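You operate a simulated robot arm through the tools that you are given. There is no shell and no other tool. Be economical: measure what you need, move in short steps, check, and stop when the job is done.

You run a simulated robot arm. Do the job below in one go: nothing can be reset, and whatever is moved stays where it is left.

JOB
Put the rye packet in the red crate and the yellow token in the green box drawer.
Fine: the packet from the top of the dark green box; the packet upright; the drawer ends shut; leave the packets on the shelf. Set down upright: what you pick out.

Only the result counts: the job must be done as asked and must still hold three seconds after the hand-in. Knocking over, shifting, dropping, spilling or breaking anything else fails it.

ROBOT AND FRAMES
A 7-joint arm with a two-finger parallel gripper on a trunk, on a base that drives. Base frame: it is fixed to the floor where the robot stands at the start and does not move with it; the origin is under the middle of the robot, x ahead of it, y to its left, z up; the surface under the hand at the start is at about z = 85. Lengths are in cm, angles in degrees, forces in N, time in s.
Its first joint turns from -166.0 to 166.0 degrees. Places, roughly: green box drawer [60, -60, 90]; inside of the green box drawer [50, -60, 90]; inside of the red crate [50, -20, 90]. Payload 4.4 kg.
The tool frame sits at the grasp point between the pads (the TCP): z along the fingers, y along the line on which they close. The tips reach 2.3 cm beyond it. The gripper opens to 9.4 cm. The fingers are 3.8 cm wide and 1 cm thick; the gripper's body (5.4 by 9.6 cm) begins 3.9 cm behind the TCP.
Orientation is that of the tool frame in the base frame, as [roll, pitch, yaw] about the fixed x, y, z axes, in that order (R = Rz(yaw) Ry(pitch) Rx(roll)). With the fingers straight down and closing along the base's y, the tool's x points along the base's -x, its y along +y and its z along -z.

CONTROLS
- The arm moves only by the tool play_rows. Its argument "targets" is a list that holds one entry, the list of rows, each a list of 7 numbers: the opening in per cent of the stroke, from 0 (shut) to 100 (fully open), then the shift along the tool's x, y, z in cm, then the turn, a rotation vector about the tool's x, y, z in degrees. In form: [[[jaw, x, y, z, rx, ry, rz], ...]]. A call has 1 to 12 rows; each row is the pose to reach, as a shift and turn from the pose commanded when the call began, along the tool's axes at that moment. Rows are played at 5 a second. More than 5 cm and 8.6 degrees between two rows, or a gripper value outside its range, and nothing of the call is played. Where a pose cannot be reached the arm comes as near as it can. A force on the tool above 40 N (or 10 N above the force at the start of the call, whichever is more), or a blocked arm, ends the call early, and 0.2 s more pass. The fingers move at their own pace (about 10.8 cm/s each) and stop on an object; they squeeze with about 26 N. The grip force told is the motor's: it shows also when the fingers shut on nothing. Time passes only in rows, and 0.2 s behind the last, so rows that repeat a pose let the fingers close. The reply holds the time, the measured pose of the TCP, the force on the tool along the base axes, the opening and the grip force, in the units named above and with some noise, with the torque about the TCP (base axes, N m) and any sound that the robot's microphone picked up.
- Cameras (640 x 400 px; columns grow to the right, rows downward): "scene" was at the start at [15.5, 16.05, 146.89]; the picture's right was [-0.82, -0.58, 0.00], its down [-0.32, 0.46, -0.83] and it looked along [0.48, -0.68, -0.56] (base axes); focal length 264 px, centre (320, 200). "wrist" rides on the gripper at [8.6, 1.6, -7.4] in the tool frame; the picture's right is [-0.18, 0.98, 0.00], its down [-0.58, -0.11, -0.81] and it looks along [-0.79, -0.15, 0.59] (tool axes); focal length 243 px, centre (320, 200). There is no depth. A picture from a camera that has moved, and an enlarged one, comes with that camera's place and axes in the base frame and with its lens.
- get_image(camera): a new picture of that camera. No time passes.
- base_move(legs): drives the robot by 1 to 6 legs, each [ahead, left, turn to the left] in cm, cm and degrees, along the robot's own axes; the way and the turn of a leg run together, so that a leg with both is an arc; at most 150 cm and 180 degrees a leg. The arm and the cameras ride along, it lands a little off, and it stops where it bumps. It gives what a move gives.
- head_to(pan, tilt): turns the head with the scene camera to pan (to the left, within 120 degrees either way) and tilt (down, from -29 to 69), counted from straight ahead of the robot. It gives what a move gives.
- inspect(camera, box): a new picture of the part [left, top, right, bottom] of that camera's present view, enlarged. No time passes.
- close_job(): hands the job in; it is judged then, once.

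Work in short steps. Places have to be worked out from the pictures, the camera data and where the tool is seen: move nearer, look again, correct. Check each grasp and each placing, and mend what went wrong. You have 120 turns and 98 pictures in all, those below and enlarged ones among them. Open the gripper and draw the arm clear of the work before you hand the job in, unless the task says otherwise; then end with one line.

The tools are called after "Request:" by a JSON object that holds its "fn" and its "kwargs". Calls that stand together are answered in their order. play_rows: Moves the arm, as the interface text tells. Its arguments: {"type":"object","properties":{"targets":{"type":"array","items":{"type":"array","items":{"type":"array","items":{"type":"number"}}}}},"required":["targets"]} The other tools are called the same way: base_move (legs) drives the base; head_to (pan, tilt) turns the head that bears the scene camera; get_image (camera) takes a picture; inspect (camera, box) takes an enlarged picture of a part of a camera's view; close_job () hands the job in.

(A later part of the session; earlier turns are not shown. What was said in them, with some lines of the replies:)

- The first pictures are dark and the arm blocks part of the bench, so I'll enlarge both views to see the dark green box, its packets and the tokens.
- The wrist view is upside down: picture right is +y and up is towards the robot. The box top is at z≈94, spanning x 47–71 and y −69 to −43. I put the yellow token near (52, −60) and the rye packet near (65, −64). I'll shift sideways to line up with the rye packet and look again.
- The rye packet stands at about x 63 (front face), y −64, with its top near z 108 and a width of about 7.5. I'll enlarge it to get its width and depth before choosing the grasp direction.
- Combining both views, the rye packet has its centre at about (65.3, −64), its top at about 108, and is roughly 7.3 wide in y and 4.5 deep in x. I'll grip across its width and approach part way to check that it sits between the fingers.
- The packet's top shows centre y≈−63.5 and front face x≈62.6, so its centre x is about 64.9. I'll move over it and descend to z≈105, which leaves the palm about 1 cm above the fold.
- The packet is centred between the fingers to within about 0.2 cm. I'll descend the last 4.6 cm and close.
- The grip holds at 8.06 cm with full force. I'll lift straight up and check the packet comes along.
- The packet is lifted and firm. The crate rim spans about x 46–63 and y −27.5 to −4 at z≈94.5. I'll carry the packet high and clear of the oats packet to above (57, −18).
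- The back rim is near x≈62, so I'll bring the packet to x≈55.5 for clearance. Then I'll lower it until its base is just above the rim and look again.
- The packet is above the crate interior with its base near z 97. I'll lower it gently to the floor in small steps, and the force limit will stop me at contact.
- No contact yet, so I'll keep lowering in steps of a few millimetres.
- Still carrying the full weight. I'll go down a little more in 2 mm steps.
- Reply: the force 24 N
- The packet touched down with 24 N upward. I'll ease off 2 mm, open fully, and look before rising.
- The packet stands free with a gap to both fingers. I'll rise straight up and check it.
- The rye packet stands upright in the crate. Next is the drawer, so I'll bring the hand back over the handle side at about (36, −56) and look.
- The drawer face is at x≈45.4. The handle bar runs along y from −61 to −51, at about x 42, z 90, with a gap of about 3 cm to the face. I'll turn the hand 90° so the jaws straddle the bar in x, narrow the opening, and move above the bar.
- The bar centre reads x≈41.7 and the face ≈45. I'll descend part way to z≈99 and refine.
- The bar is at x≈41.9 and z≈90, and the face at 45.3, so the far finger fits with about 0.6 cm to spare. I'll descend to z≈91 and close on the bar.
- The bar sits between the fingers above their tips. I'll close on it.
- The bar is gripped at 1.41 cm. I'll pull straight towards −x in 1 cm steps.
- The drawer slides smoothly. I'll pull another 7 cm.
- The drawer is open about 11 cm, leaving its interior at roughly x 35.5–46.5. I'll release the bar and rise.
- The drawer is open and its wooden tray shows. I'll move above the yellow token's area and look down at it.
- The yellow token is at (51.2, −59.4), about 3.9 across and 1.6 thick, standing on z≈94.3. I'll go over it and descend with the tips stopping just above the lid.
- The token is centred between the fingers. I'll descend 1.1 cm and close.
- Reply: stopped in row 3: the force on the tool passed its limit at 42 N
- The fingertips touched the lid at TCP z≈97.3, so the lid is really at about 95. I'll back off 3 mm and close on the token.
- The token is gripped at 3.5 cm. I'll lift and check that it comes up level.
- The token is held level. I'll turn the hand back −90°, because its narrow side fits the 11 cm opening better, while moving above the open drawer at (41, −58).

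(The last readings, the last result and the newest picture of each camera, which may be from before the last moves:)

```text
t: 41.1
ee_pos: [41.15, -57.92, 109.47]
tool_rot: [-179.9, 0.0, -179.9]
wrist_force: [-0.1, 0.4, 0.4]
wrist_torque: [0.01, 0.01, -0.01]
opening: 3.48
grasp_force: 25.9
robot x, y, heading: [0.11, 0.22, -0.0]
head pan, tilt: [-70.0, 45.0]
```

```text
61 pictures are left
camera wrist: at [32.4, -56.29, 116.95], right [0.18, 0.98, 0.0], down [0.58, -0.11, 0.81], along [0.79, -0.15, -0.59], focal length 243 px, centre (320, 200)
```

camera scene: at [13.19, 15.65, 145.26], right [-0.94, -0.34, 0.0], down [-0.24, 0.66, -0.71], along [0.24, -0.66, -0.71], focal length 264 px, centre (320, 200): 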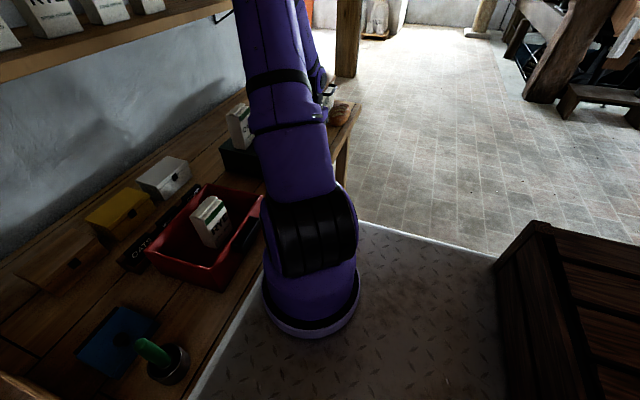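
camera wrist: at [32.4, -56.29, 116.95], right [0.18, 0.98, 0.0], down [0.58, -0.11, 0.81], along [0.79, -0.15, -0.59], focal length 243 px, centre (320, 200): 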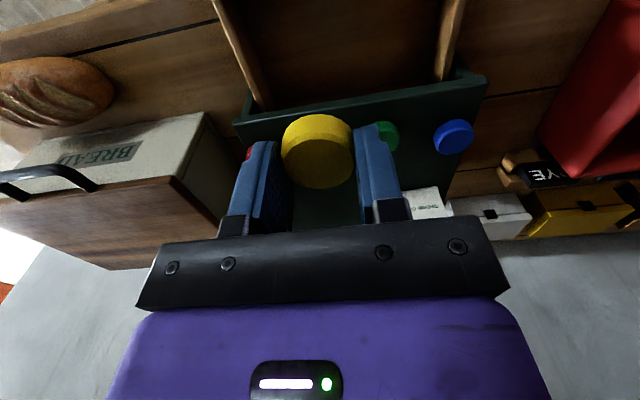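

The token hangs over the tray, clear of the lid's front edge (x≈46.1) and of the drawer front. I'll lower to z≈94 and then continue slowly.

Request:
{"fn": "play_rows", "kwargs": {"targets": [[[25, 0, 0, 4, 0, 0, 0], [25, 0, 0, 8, 0, 0, 0], [25, 0, 0, 12, 0, 0, 0], [25, 0, 0, 15.5, 0, 0, 0], [25, 0, 0, 15.5, 0, 0, 0]]]}}

Request:
{"fn": "get_image", "kwargs": {"camera": "wrist"}}

```text
t: 42.3
ee_pos: [41.05, -57.92, 93.98]
tool_rot: [-179.7, 0.1, 179.9]
wrist_force: [0.1, 0.0, -0.1]
wrist_torque: [-0.01, 0.02, -0.02]
opening: 3.46
grasp_force: 26.4
robot x, y, heading: [-0.22, -0.38, 0.1]
head pan, tilt: [-70.0, 45.0]
```

```text
60 pictures are left
camera wrist: at [32.44, -56.36, 101.39], right [0.18, 0.98, 0.0], down [0.58, -0.11, 0.81], along [0.79, -0.15, -0.59], focal length 243 px, centre (320, 200)
```

wrist: 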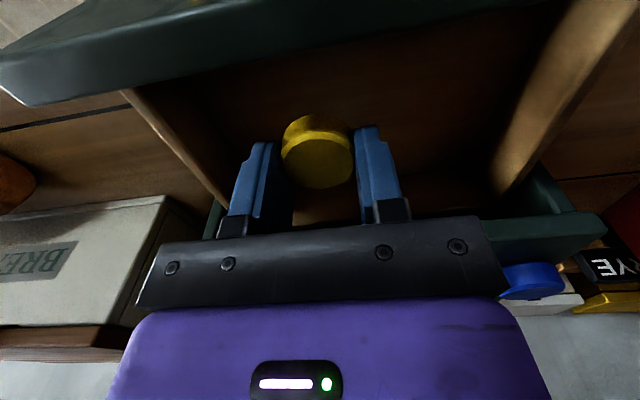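

The fingers are inside the drawer with room all round. I'll lower slowly towards the floor.

Request:
{"fn": "play_rows", "kwargs": {"targets": [[[25, 0, 0, 1.5, 0, 0, 0], [25, 0, 0, 3, 0, 0, 0], [25, 0, 0, 3.6, 0, 0, 0], [25, 0, 0, 4, 0, 0, 0], [25, 0, 0, 4.3, 0, 0, 0], [25, 0, 0, 4.3, 0, 0, 0]]]}}

Request:
{"fn": "get_image", "kwargs": {"camera": "wrist"}}

```text
t: 43.7
ee_pos: [41.11, -58.11, 89.51]
tool_rot: [-179.9, 0.1, 180.0]
wrist_force: [-0.5, -0.3, 0.2]
wrist_torque: [0.0, 0.01, -0.02]
opening: 3.48
grasp_force: 26.4
robot x, y, heading: [-0.06, 0.07, -0.2]
head pan, tilt: [-70.0, 45.0]
```

```text
59 pictures are left
camera wrist: at [32.47, -56.35, 97.12], right [0.18, 0.98, 0.0], down [0.58, -0.11, 0.81], along [0.79, -0.15, -0.59], focal length 243 px, centre (320, 200)
```

wrist: 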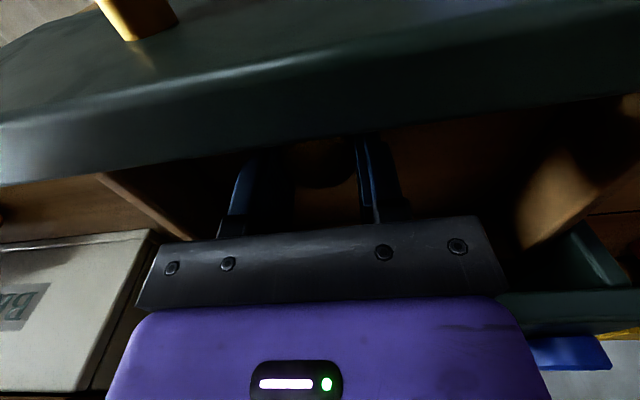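

No contact yet at 89.5. I'll go on in 2 mm steps.

Request:
{"fn": "play_rows", "kwargs": {"targets": [[[25, 0, 0, 0.2, 0, 0, 0], [25, 0, 0, 0.4, 0, 0, 0], [25, 0, 0, 0.6, 0, 0, 0], [25, 0, 0, 0.8, 0, 0, 0], [25, 0, 0, 0.8, 0, 0, 0]]]}}

```text
t: 44.9
ee_pos: [41.25, -57.93, 88.97]
tool_rot: [-179.9, 0.2, -180.0]
wrist_force: [0.6, 0.6, 0.0]
wrist_torque: [0.01, 0.0, 0.01]
opening: 3.49
grasp_force: 26.1
robot x, y, heading: [0.17, -0.13, 0.1]
head pan, tilt: [-70.0, 45.0]
```

Request:
{"fn": "play_rows", "kwargs": {"targets": [[[25, 0, 0, 0.2, 0, 0, 0], [25, 0, 0, 0.4, 0, 0, 0], [25, 0, 0, 0.6, 0, 0, 0], [25, 0, 0, 0.8, 0, 0, 0], [25, 0, 0, 0.8, 0, 0, 0]]]}}

```text
t: 45.8
ee_pos: [41.38, -58.04, 88.53]
tool_rot: [-179.7, 0.2, -180.0]
wrist_force: [0.9, 6.2, 16.9]
wrist_torque: [0.4, 0.13, -0.07]
opening: 3.49
grasp_force: 25.5
robot x, y, heading: [0.16, 0.05, -0.0]
head pan, tilt: [-70.0, 45.0]
stopped in row 4: the force on the tool passed its limit at 47 N (the readings are from after the stop); the commanded pose is now the measured one
```

The token has touched the drawer floor at TCP z≈88.5. I'll ease up 2 mm, open moderately, and rise.

Request:
{"fn": "play_rows", "kwargs": {"targets": [[[25, 0, 0, -0.15, 0, 0, 0], [45, 0, 0, -0.15, 0, 0, 0], [60, 0, 0, -0.15, 0, 0, 0], [60, 0, 0, -0.15, 0, 0, 0], [60, 0, 0, -2, 0, 0, 0], [60, 0, 0, -5, 0, 0, 0], [60, 0, 0, -9, 0, 0, 0], [60, 0, 0, -13, 0, 0, 0], [60, 0, 0, -17, 0, 0, 0], [60, 0, 0, -21, 0, 0, 0], [60, 0, 0, -21, 0, 0, 0]]]}}

Request:
{"fn": "get_image", "kwargs": {"camera": "wrist"}}

```text
t: 48.2
ee_pos: [41.29, -57.93, 109.54]
tool_rot: [-179.7, 0.2, -180.0]
wrist_force: [0.0, -0.7, 0.4]
wrist_torque: [-0.01, 0.01, -0.01]
opening: 5.64
grasp_force: 0.1
robot x, y, heading: [0.25, 0.06, -0.1]
head pan, tilt: [-70.0, 45.0]
```

```text
58 pictures are left
camera wrist: at [32.52, -56.32, 116.99], right [0.18, 0.98, 0.0], down [0.58, -0.1, 0.81], along [0.79, -0.15, -0.59], focal length 243 px, centre (320, 200)
```

wrist: 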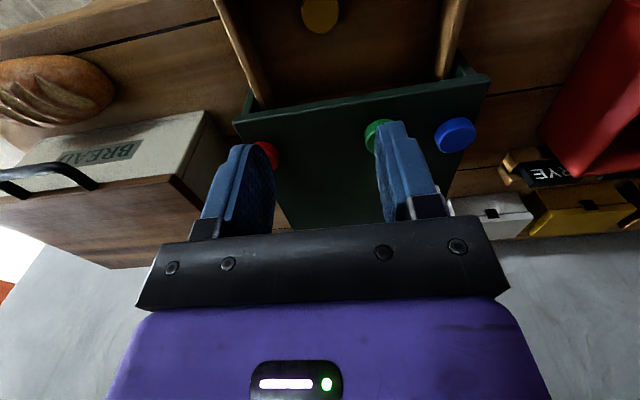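

The token lies flat in the drawer. To shut it I'll push the handle bar with closed fingertips from the front, so I move back to x≈24 and close the fingers.

Request:
{"fn": "play_rows", "kwargs": {"targets": [[[30, 4, 0.5, 0, 0, 0, 0], [0, 8, 1, 0, 0, 0, 0], [0, 12, 1.5, 0, 0, 0, 0], [0, 15, 1.9, 0, 0, 0, 0], [0, 17, 1.9, 0, 0, 0, 0], [0, 17, 1.9, 4, 0, 0, 0], [0, 17, 1.9, 8, 0, 0, 0], [0, 17, 1.9, 10, 0, 0, 0], [0, 17, 1.9, 10, 0, 0, 0]]]}}

Request:
{"fn": "get_image", "kwargs": {"camera": "wrist"}}

```text
t: 50.2
ee_pos: [24.23, -56.13, 99.3]
tool_rot: [-179.7, 0.3, 180.0]
wrist_force: [-0.6, -1.0, -0.7]
wrist_torque: [0.0, 0.0, 0.02]
opening: 0.0
grasp_force: 26.2
robot x, y, heading: [0.15, -0.15, -0.1]
head pan, tilt: [-70.0, 45.0]
```

```text
57 pictures are left
camera wrist: at [15.51, -54.54, 106.75], right [0.18, 0.98, -0.01], down [0.58, -0.1, 0.81], along [0.79, -0.15, -0.59], focal length 243 px, centre (320, 200)
```

wrist: 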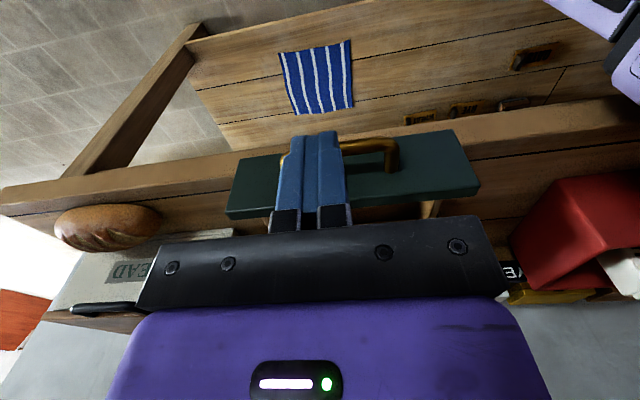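

The fingers are closed in front of the bar. I'll descend to z≈90.5 and push forward, stopping short of fully shut.

Request:
{"fn": "play_rows", "kwargs": {"targets": [[[0, 0, 0, 4, 0, 0, 0], [0, 0, 0, 8, 0, 0, 0], [0, 0, 0, 8.8, 0, 0, 0], [0, -2, 0, 8.8, 0, 0, 0], [0, -4, 0, 8.8, 0, 0, 0], [0, -5.5, 0, 8.8, 0, 0, 0], [0, -7, 0, 8.8, 0, 0, 0], [0, -8.5, 0, 8.8, 0, 0, 0], [0, -10, 0, 8.8, 0, 0, 0], [0, -10, 0, 8.8, 0, 0, 0]]]}}

Request:
{"fn": "get_image", "kwargs": {"camera": "wrist"}}

```text
t: 52.4
ee_pos: [34.29, -56.22, 90.62]
tool_rot: [-179.7, 0.2, -180.0]
wrist_force: [0.3, -1.0, 0.1]
wrist_torque: [0.0, -0.03, -0.04]
opening: 0.0
grasp_force: 25.7
robot x, y, heading: [0.25, 0.01, 0.0]
head pan, tilt: [-70.0, 45.0]
```

```text
56 pictures are left
camera wrist: at [25.57, -54.53, 98.1], right [0.18, 0.98, 0.0], down [0.58, -0.1, 0.81], along [0.79, -0.15, -0.59], focal length 243 px, centre (320, 200)
```

wrist: 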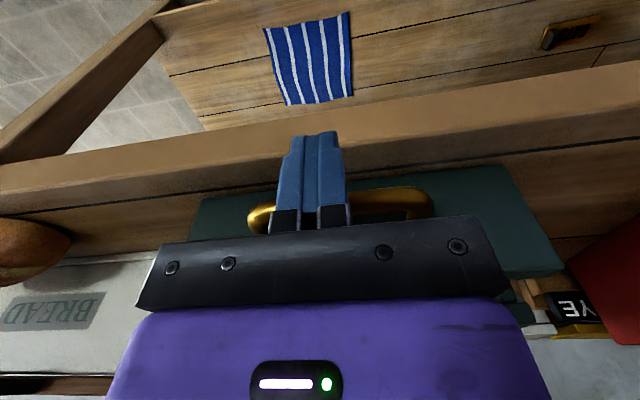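

The drawer is moving in with almost no force. I'll push on, with smaller steps near the end.

Request:
{"fn": "play_rows", "kwargs": {"targets": [[[0, -1.2, 0, 0, 0, 0, 0], [0, -2.4, 0, 0, 0, 0, 0], [0, -3.4, 0, 0, 0, 0, 0], [0, -4, 0, 0, 0, 0, 0], [0, -4.4, 0, 0, 0, 0, 0], [0, -4.4, 0, 0, 0, 0, 0]]]}}

Request:
{"fn": "get_image", "kwargs": {"camera": "wrist"}}

```text
t: 53.8
ee_pos: [38.61, -56.23, 90.58]
tool_rot: [-179.7, 0.2, 180.0]
wrist_force: [-0.6, -0.1, 0.1]
wrist_torque: [-0.02, 0.03, 0.0]
opening: 0.03
grasp_force: 26.3
robot x, y, heading: [0.03, 0.16, 0.1]
head pan, tilt: [-70.0, 45.0]
```

```text
55 pictures are left
camera wrist: at [29.91, -54.54, 98.11], right [0.18, 0.98, 0.0], down [0.58, -0.1, 0.81], along [0.79, -0.15, -0.59], focal length 243 px, centre (320, 200)
```

wrist: 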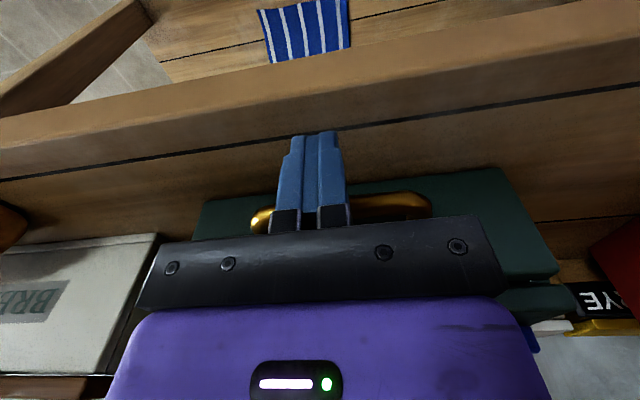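

Nearly shut. I'll continue in 0.2 cm steps to feel for the stop.

Request:
{"fn": "play_rows", "kwargs": {"targets": [[[0, -0.2, 0, 0, 0, 0, 0], [0, -0.4, 0, 0, 0, 0, 0], [0, -0.6, 0, 0, 0, 0, 0], [0, -0.6, 0, 0, 0, 0, 0]]]}}

```text
t: 54.8
ee_pos: [39.18, -56.34, 90.47]
tool_rot: [-179.6, 0.2, -180.0]
wrist_force: [-0.3, -0.7, -0.8]
wrist_torque: [-0.03, -0.01, -0.01]
opening: 0.02
grasp_force: 25.6
robot x, y, heading: [-0.28, -0.18, -0.1]
head pan, tilt: [-70.0, 45.0]
```

Request:
{"fn": "play_rows", "kwargs": {"targets": [[[0, -0.1, 0, 0, 0, 0, 0], [0, -0.2, 0, 0, 0, 0, 0], [0, -0.3, 0, 0, 0, 0, 0], [0, -0.4, 0, 0, 0, 0, 0], [0, -0.4, 0, 0, 0, 0, 0]]]}}

Request:
{"fn": "get_image", "kwargs": {"camera": "wrist"}}

```text
t: 56.0
ee_pos: [39.41, -56.25, 90.63]
tool_rot: [-179.8, 0.2, 179.8]
wrist_force: [-26.7, -0.7, -5.3]
wrist_torque: [-0.1, 0.28, 0.04]
opening: 0.01
grasp_force: 25.6
robot x, y, heading: [0.04, 0.17, 0.2]
head pan, tilt: [-70.0, 45.0]
```

```text
54 pictures are left
camera wrist: at [30.69, -54.49, 98.13], right [0.19, 0.98, 0.0], down [0.58, -0.11, 0.81], along [0.79, -0.15, -0.59], focal length 243 px, centre (320, 200)
```

wrist: 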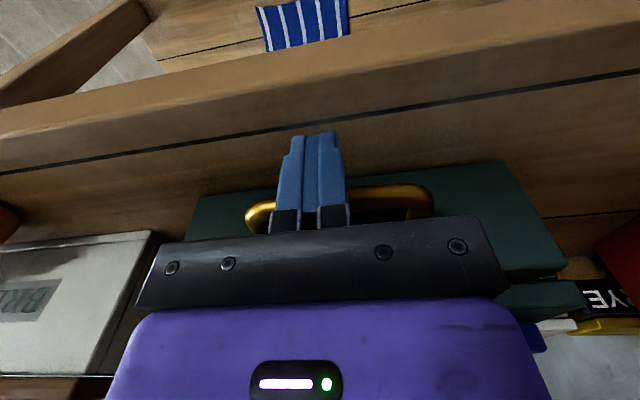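

A firm stop of 27 N came at x 39.4, the expected shut position. I'll back off, rise and verify.

Request:
{"fn": "play_rows", "kwargs": {"targets": [[[0, 1, 0, 0, 0, 0, 0], [0, 4, 0, 0, 0, 0, 0], [0, 6, 0, -3, 0, 0, 0], [0, 6, 0, -8, 0, 0, 0], [0, 6, 0, -13, 0, 0, 0], [30, 6, 0, -18, 0, 0, 0], [60, 6, 0, -23, 0, 0, 0], [100, 6, 0, -27, 0, 0, 0], [100, 6, 0, -27, 0, 0, 0]]]}}

Request:
{"fn": "get_image", "kwargs": {"camera": "wrist"}}

Request:
{"fn": "inspect", "kwargs": {"camera": "wrist", "box": [220, 40, 460, 190]}}

Request:
{"fn": "get_image", "kwargs": {"camera": "scene"}}

```text
t: 58.0
ee_pos: [33.46, -56.04, 117.63]
tool_rot: [-179.7, 0.3, -180.0]
wrist_force: [-0.4, -0.5, -0.2]
wrist_torque: [0.02, 0.01, 0.0]
opening: 9.4
grasp_force: 0.0
robot x, y, heading: [0.01, 0.22, 0.1]
head pan, tilt: [-70.0, 45.0]
```

```text
53 pictures are left
camera wrist: at [24.84, -54.34, 125.11], right [0.18, 0.98, 0.0], down [0.58, -0.1, 0.81], along [0.79, -0.15, -0.59], focal length 243 px, centre (320, 200)
```

wrist: 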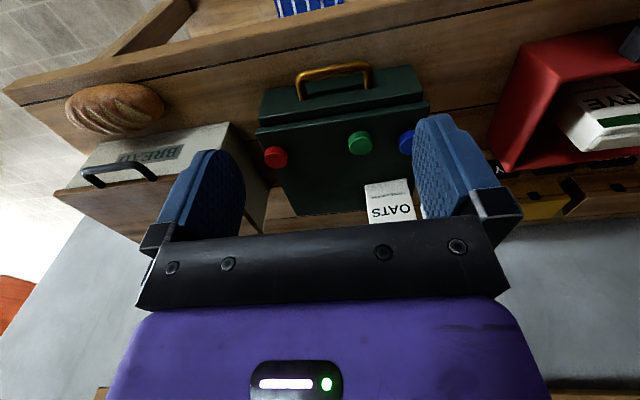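

```text
2.67 times, centred on (340, 115) of wrist
camera zoom: at [24.84, -54.34, 125.11], right [0.18, 0.98, 0.0], down [0.58, -0.1, 0.81], along [0.79, -0.15, -0.59], focal length 647 px, centre (267, 427)
```

zoom: 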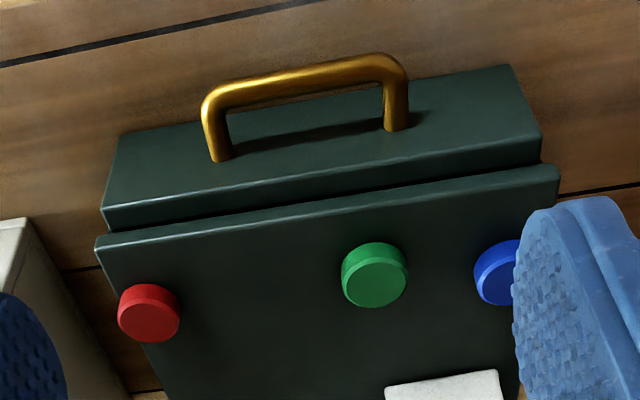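

```text
51 pictures are left
camera scene: at [13.17, 15.65, 145.26], right [-0.94, -0.34, 0.0], down [-0.24, 0.66, -0.71], along [0.24, -0.66, -0.71], focal length 264 px, centre (320, 200)
```

scene: 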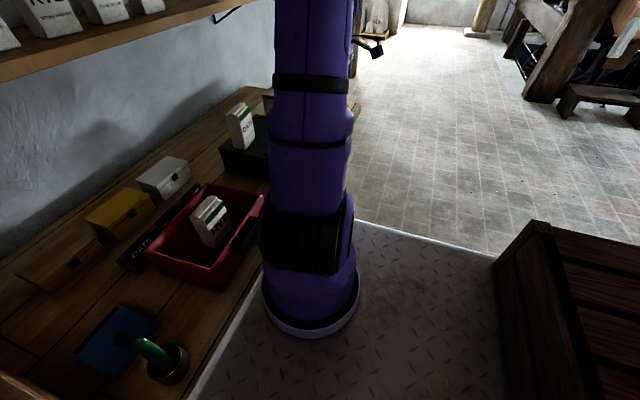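

The drawer looks exactly as it did at the start, and the tokens and oats packet left on the box are unmoved. The rye packet is upright in the crate, and the hand is open and clear, so I'm handing in.

Request:
{"fn": "close_job", "kwargs": {}}

```text
The job is handed in.
```

The rye packet stands upright in the red crate, and the yellow token lies flat in the green box drawer, which is shut.
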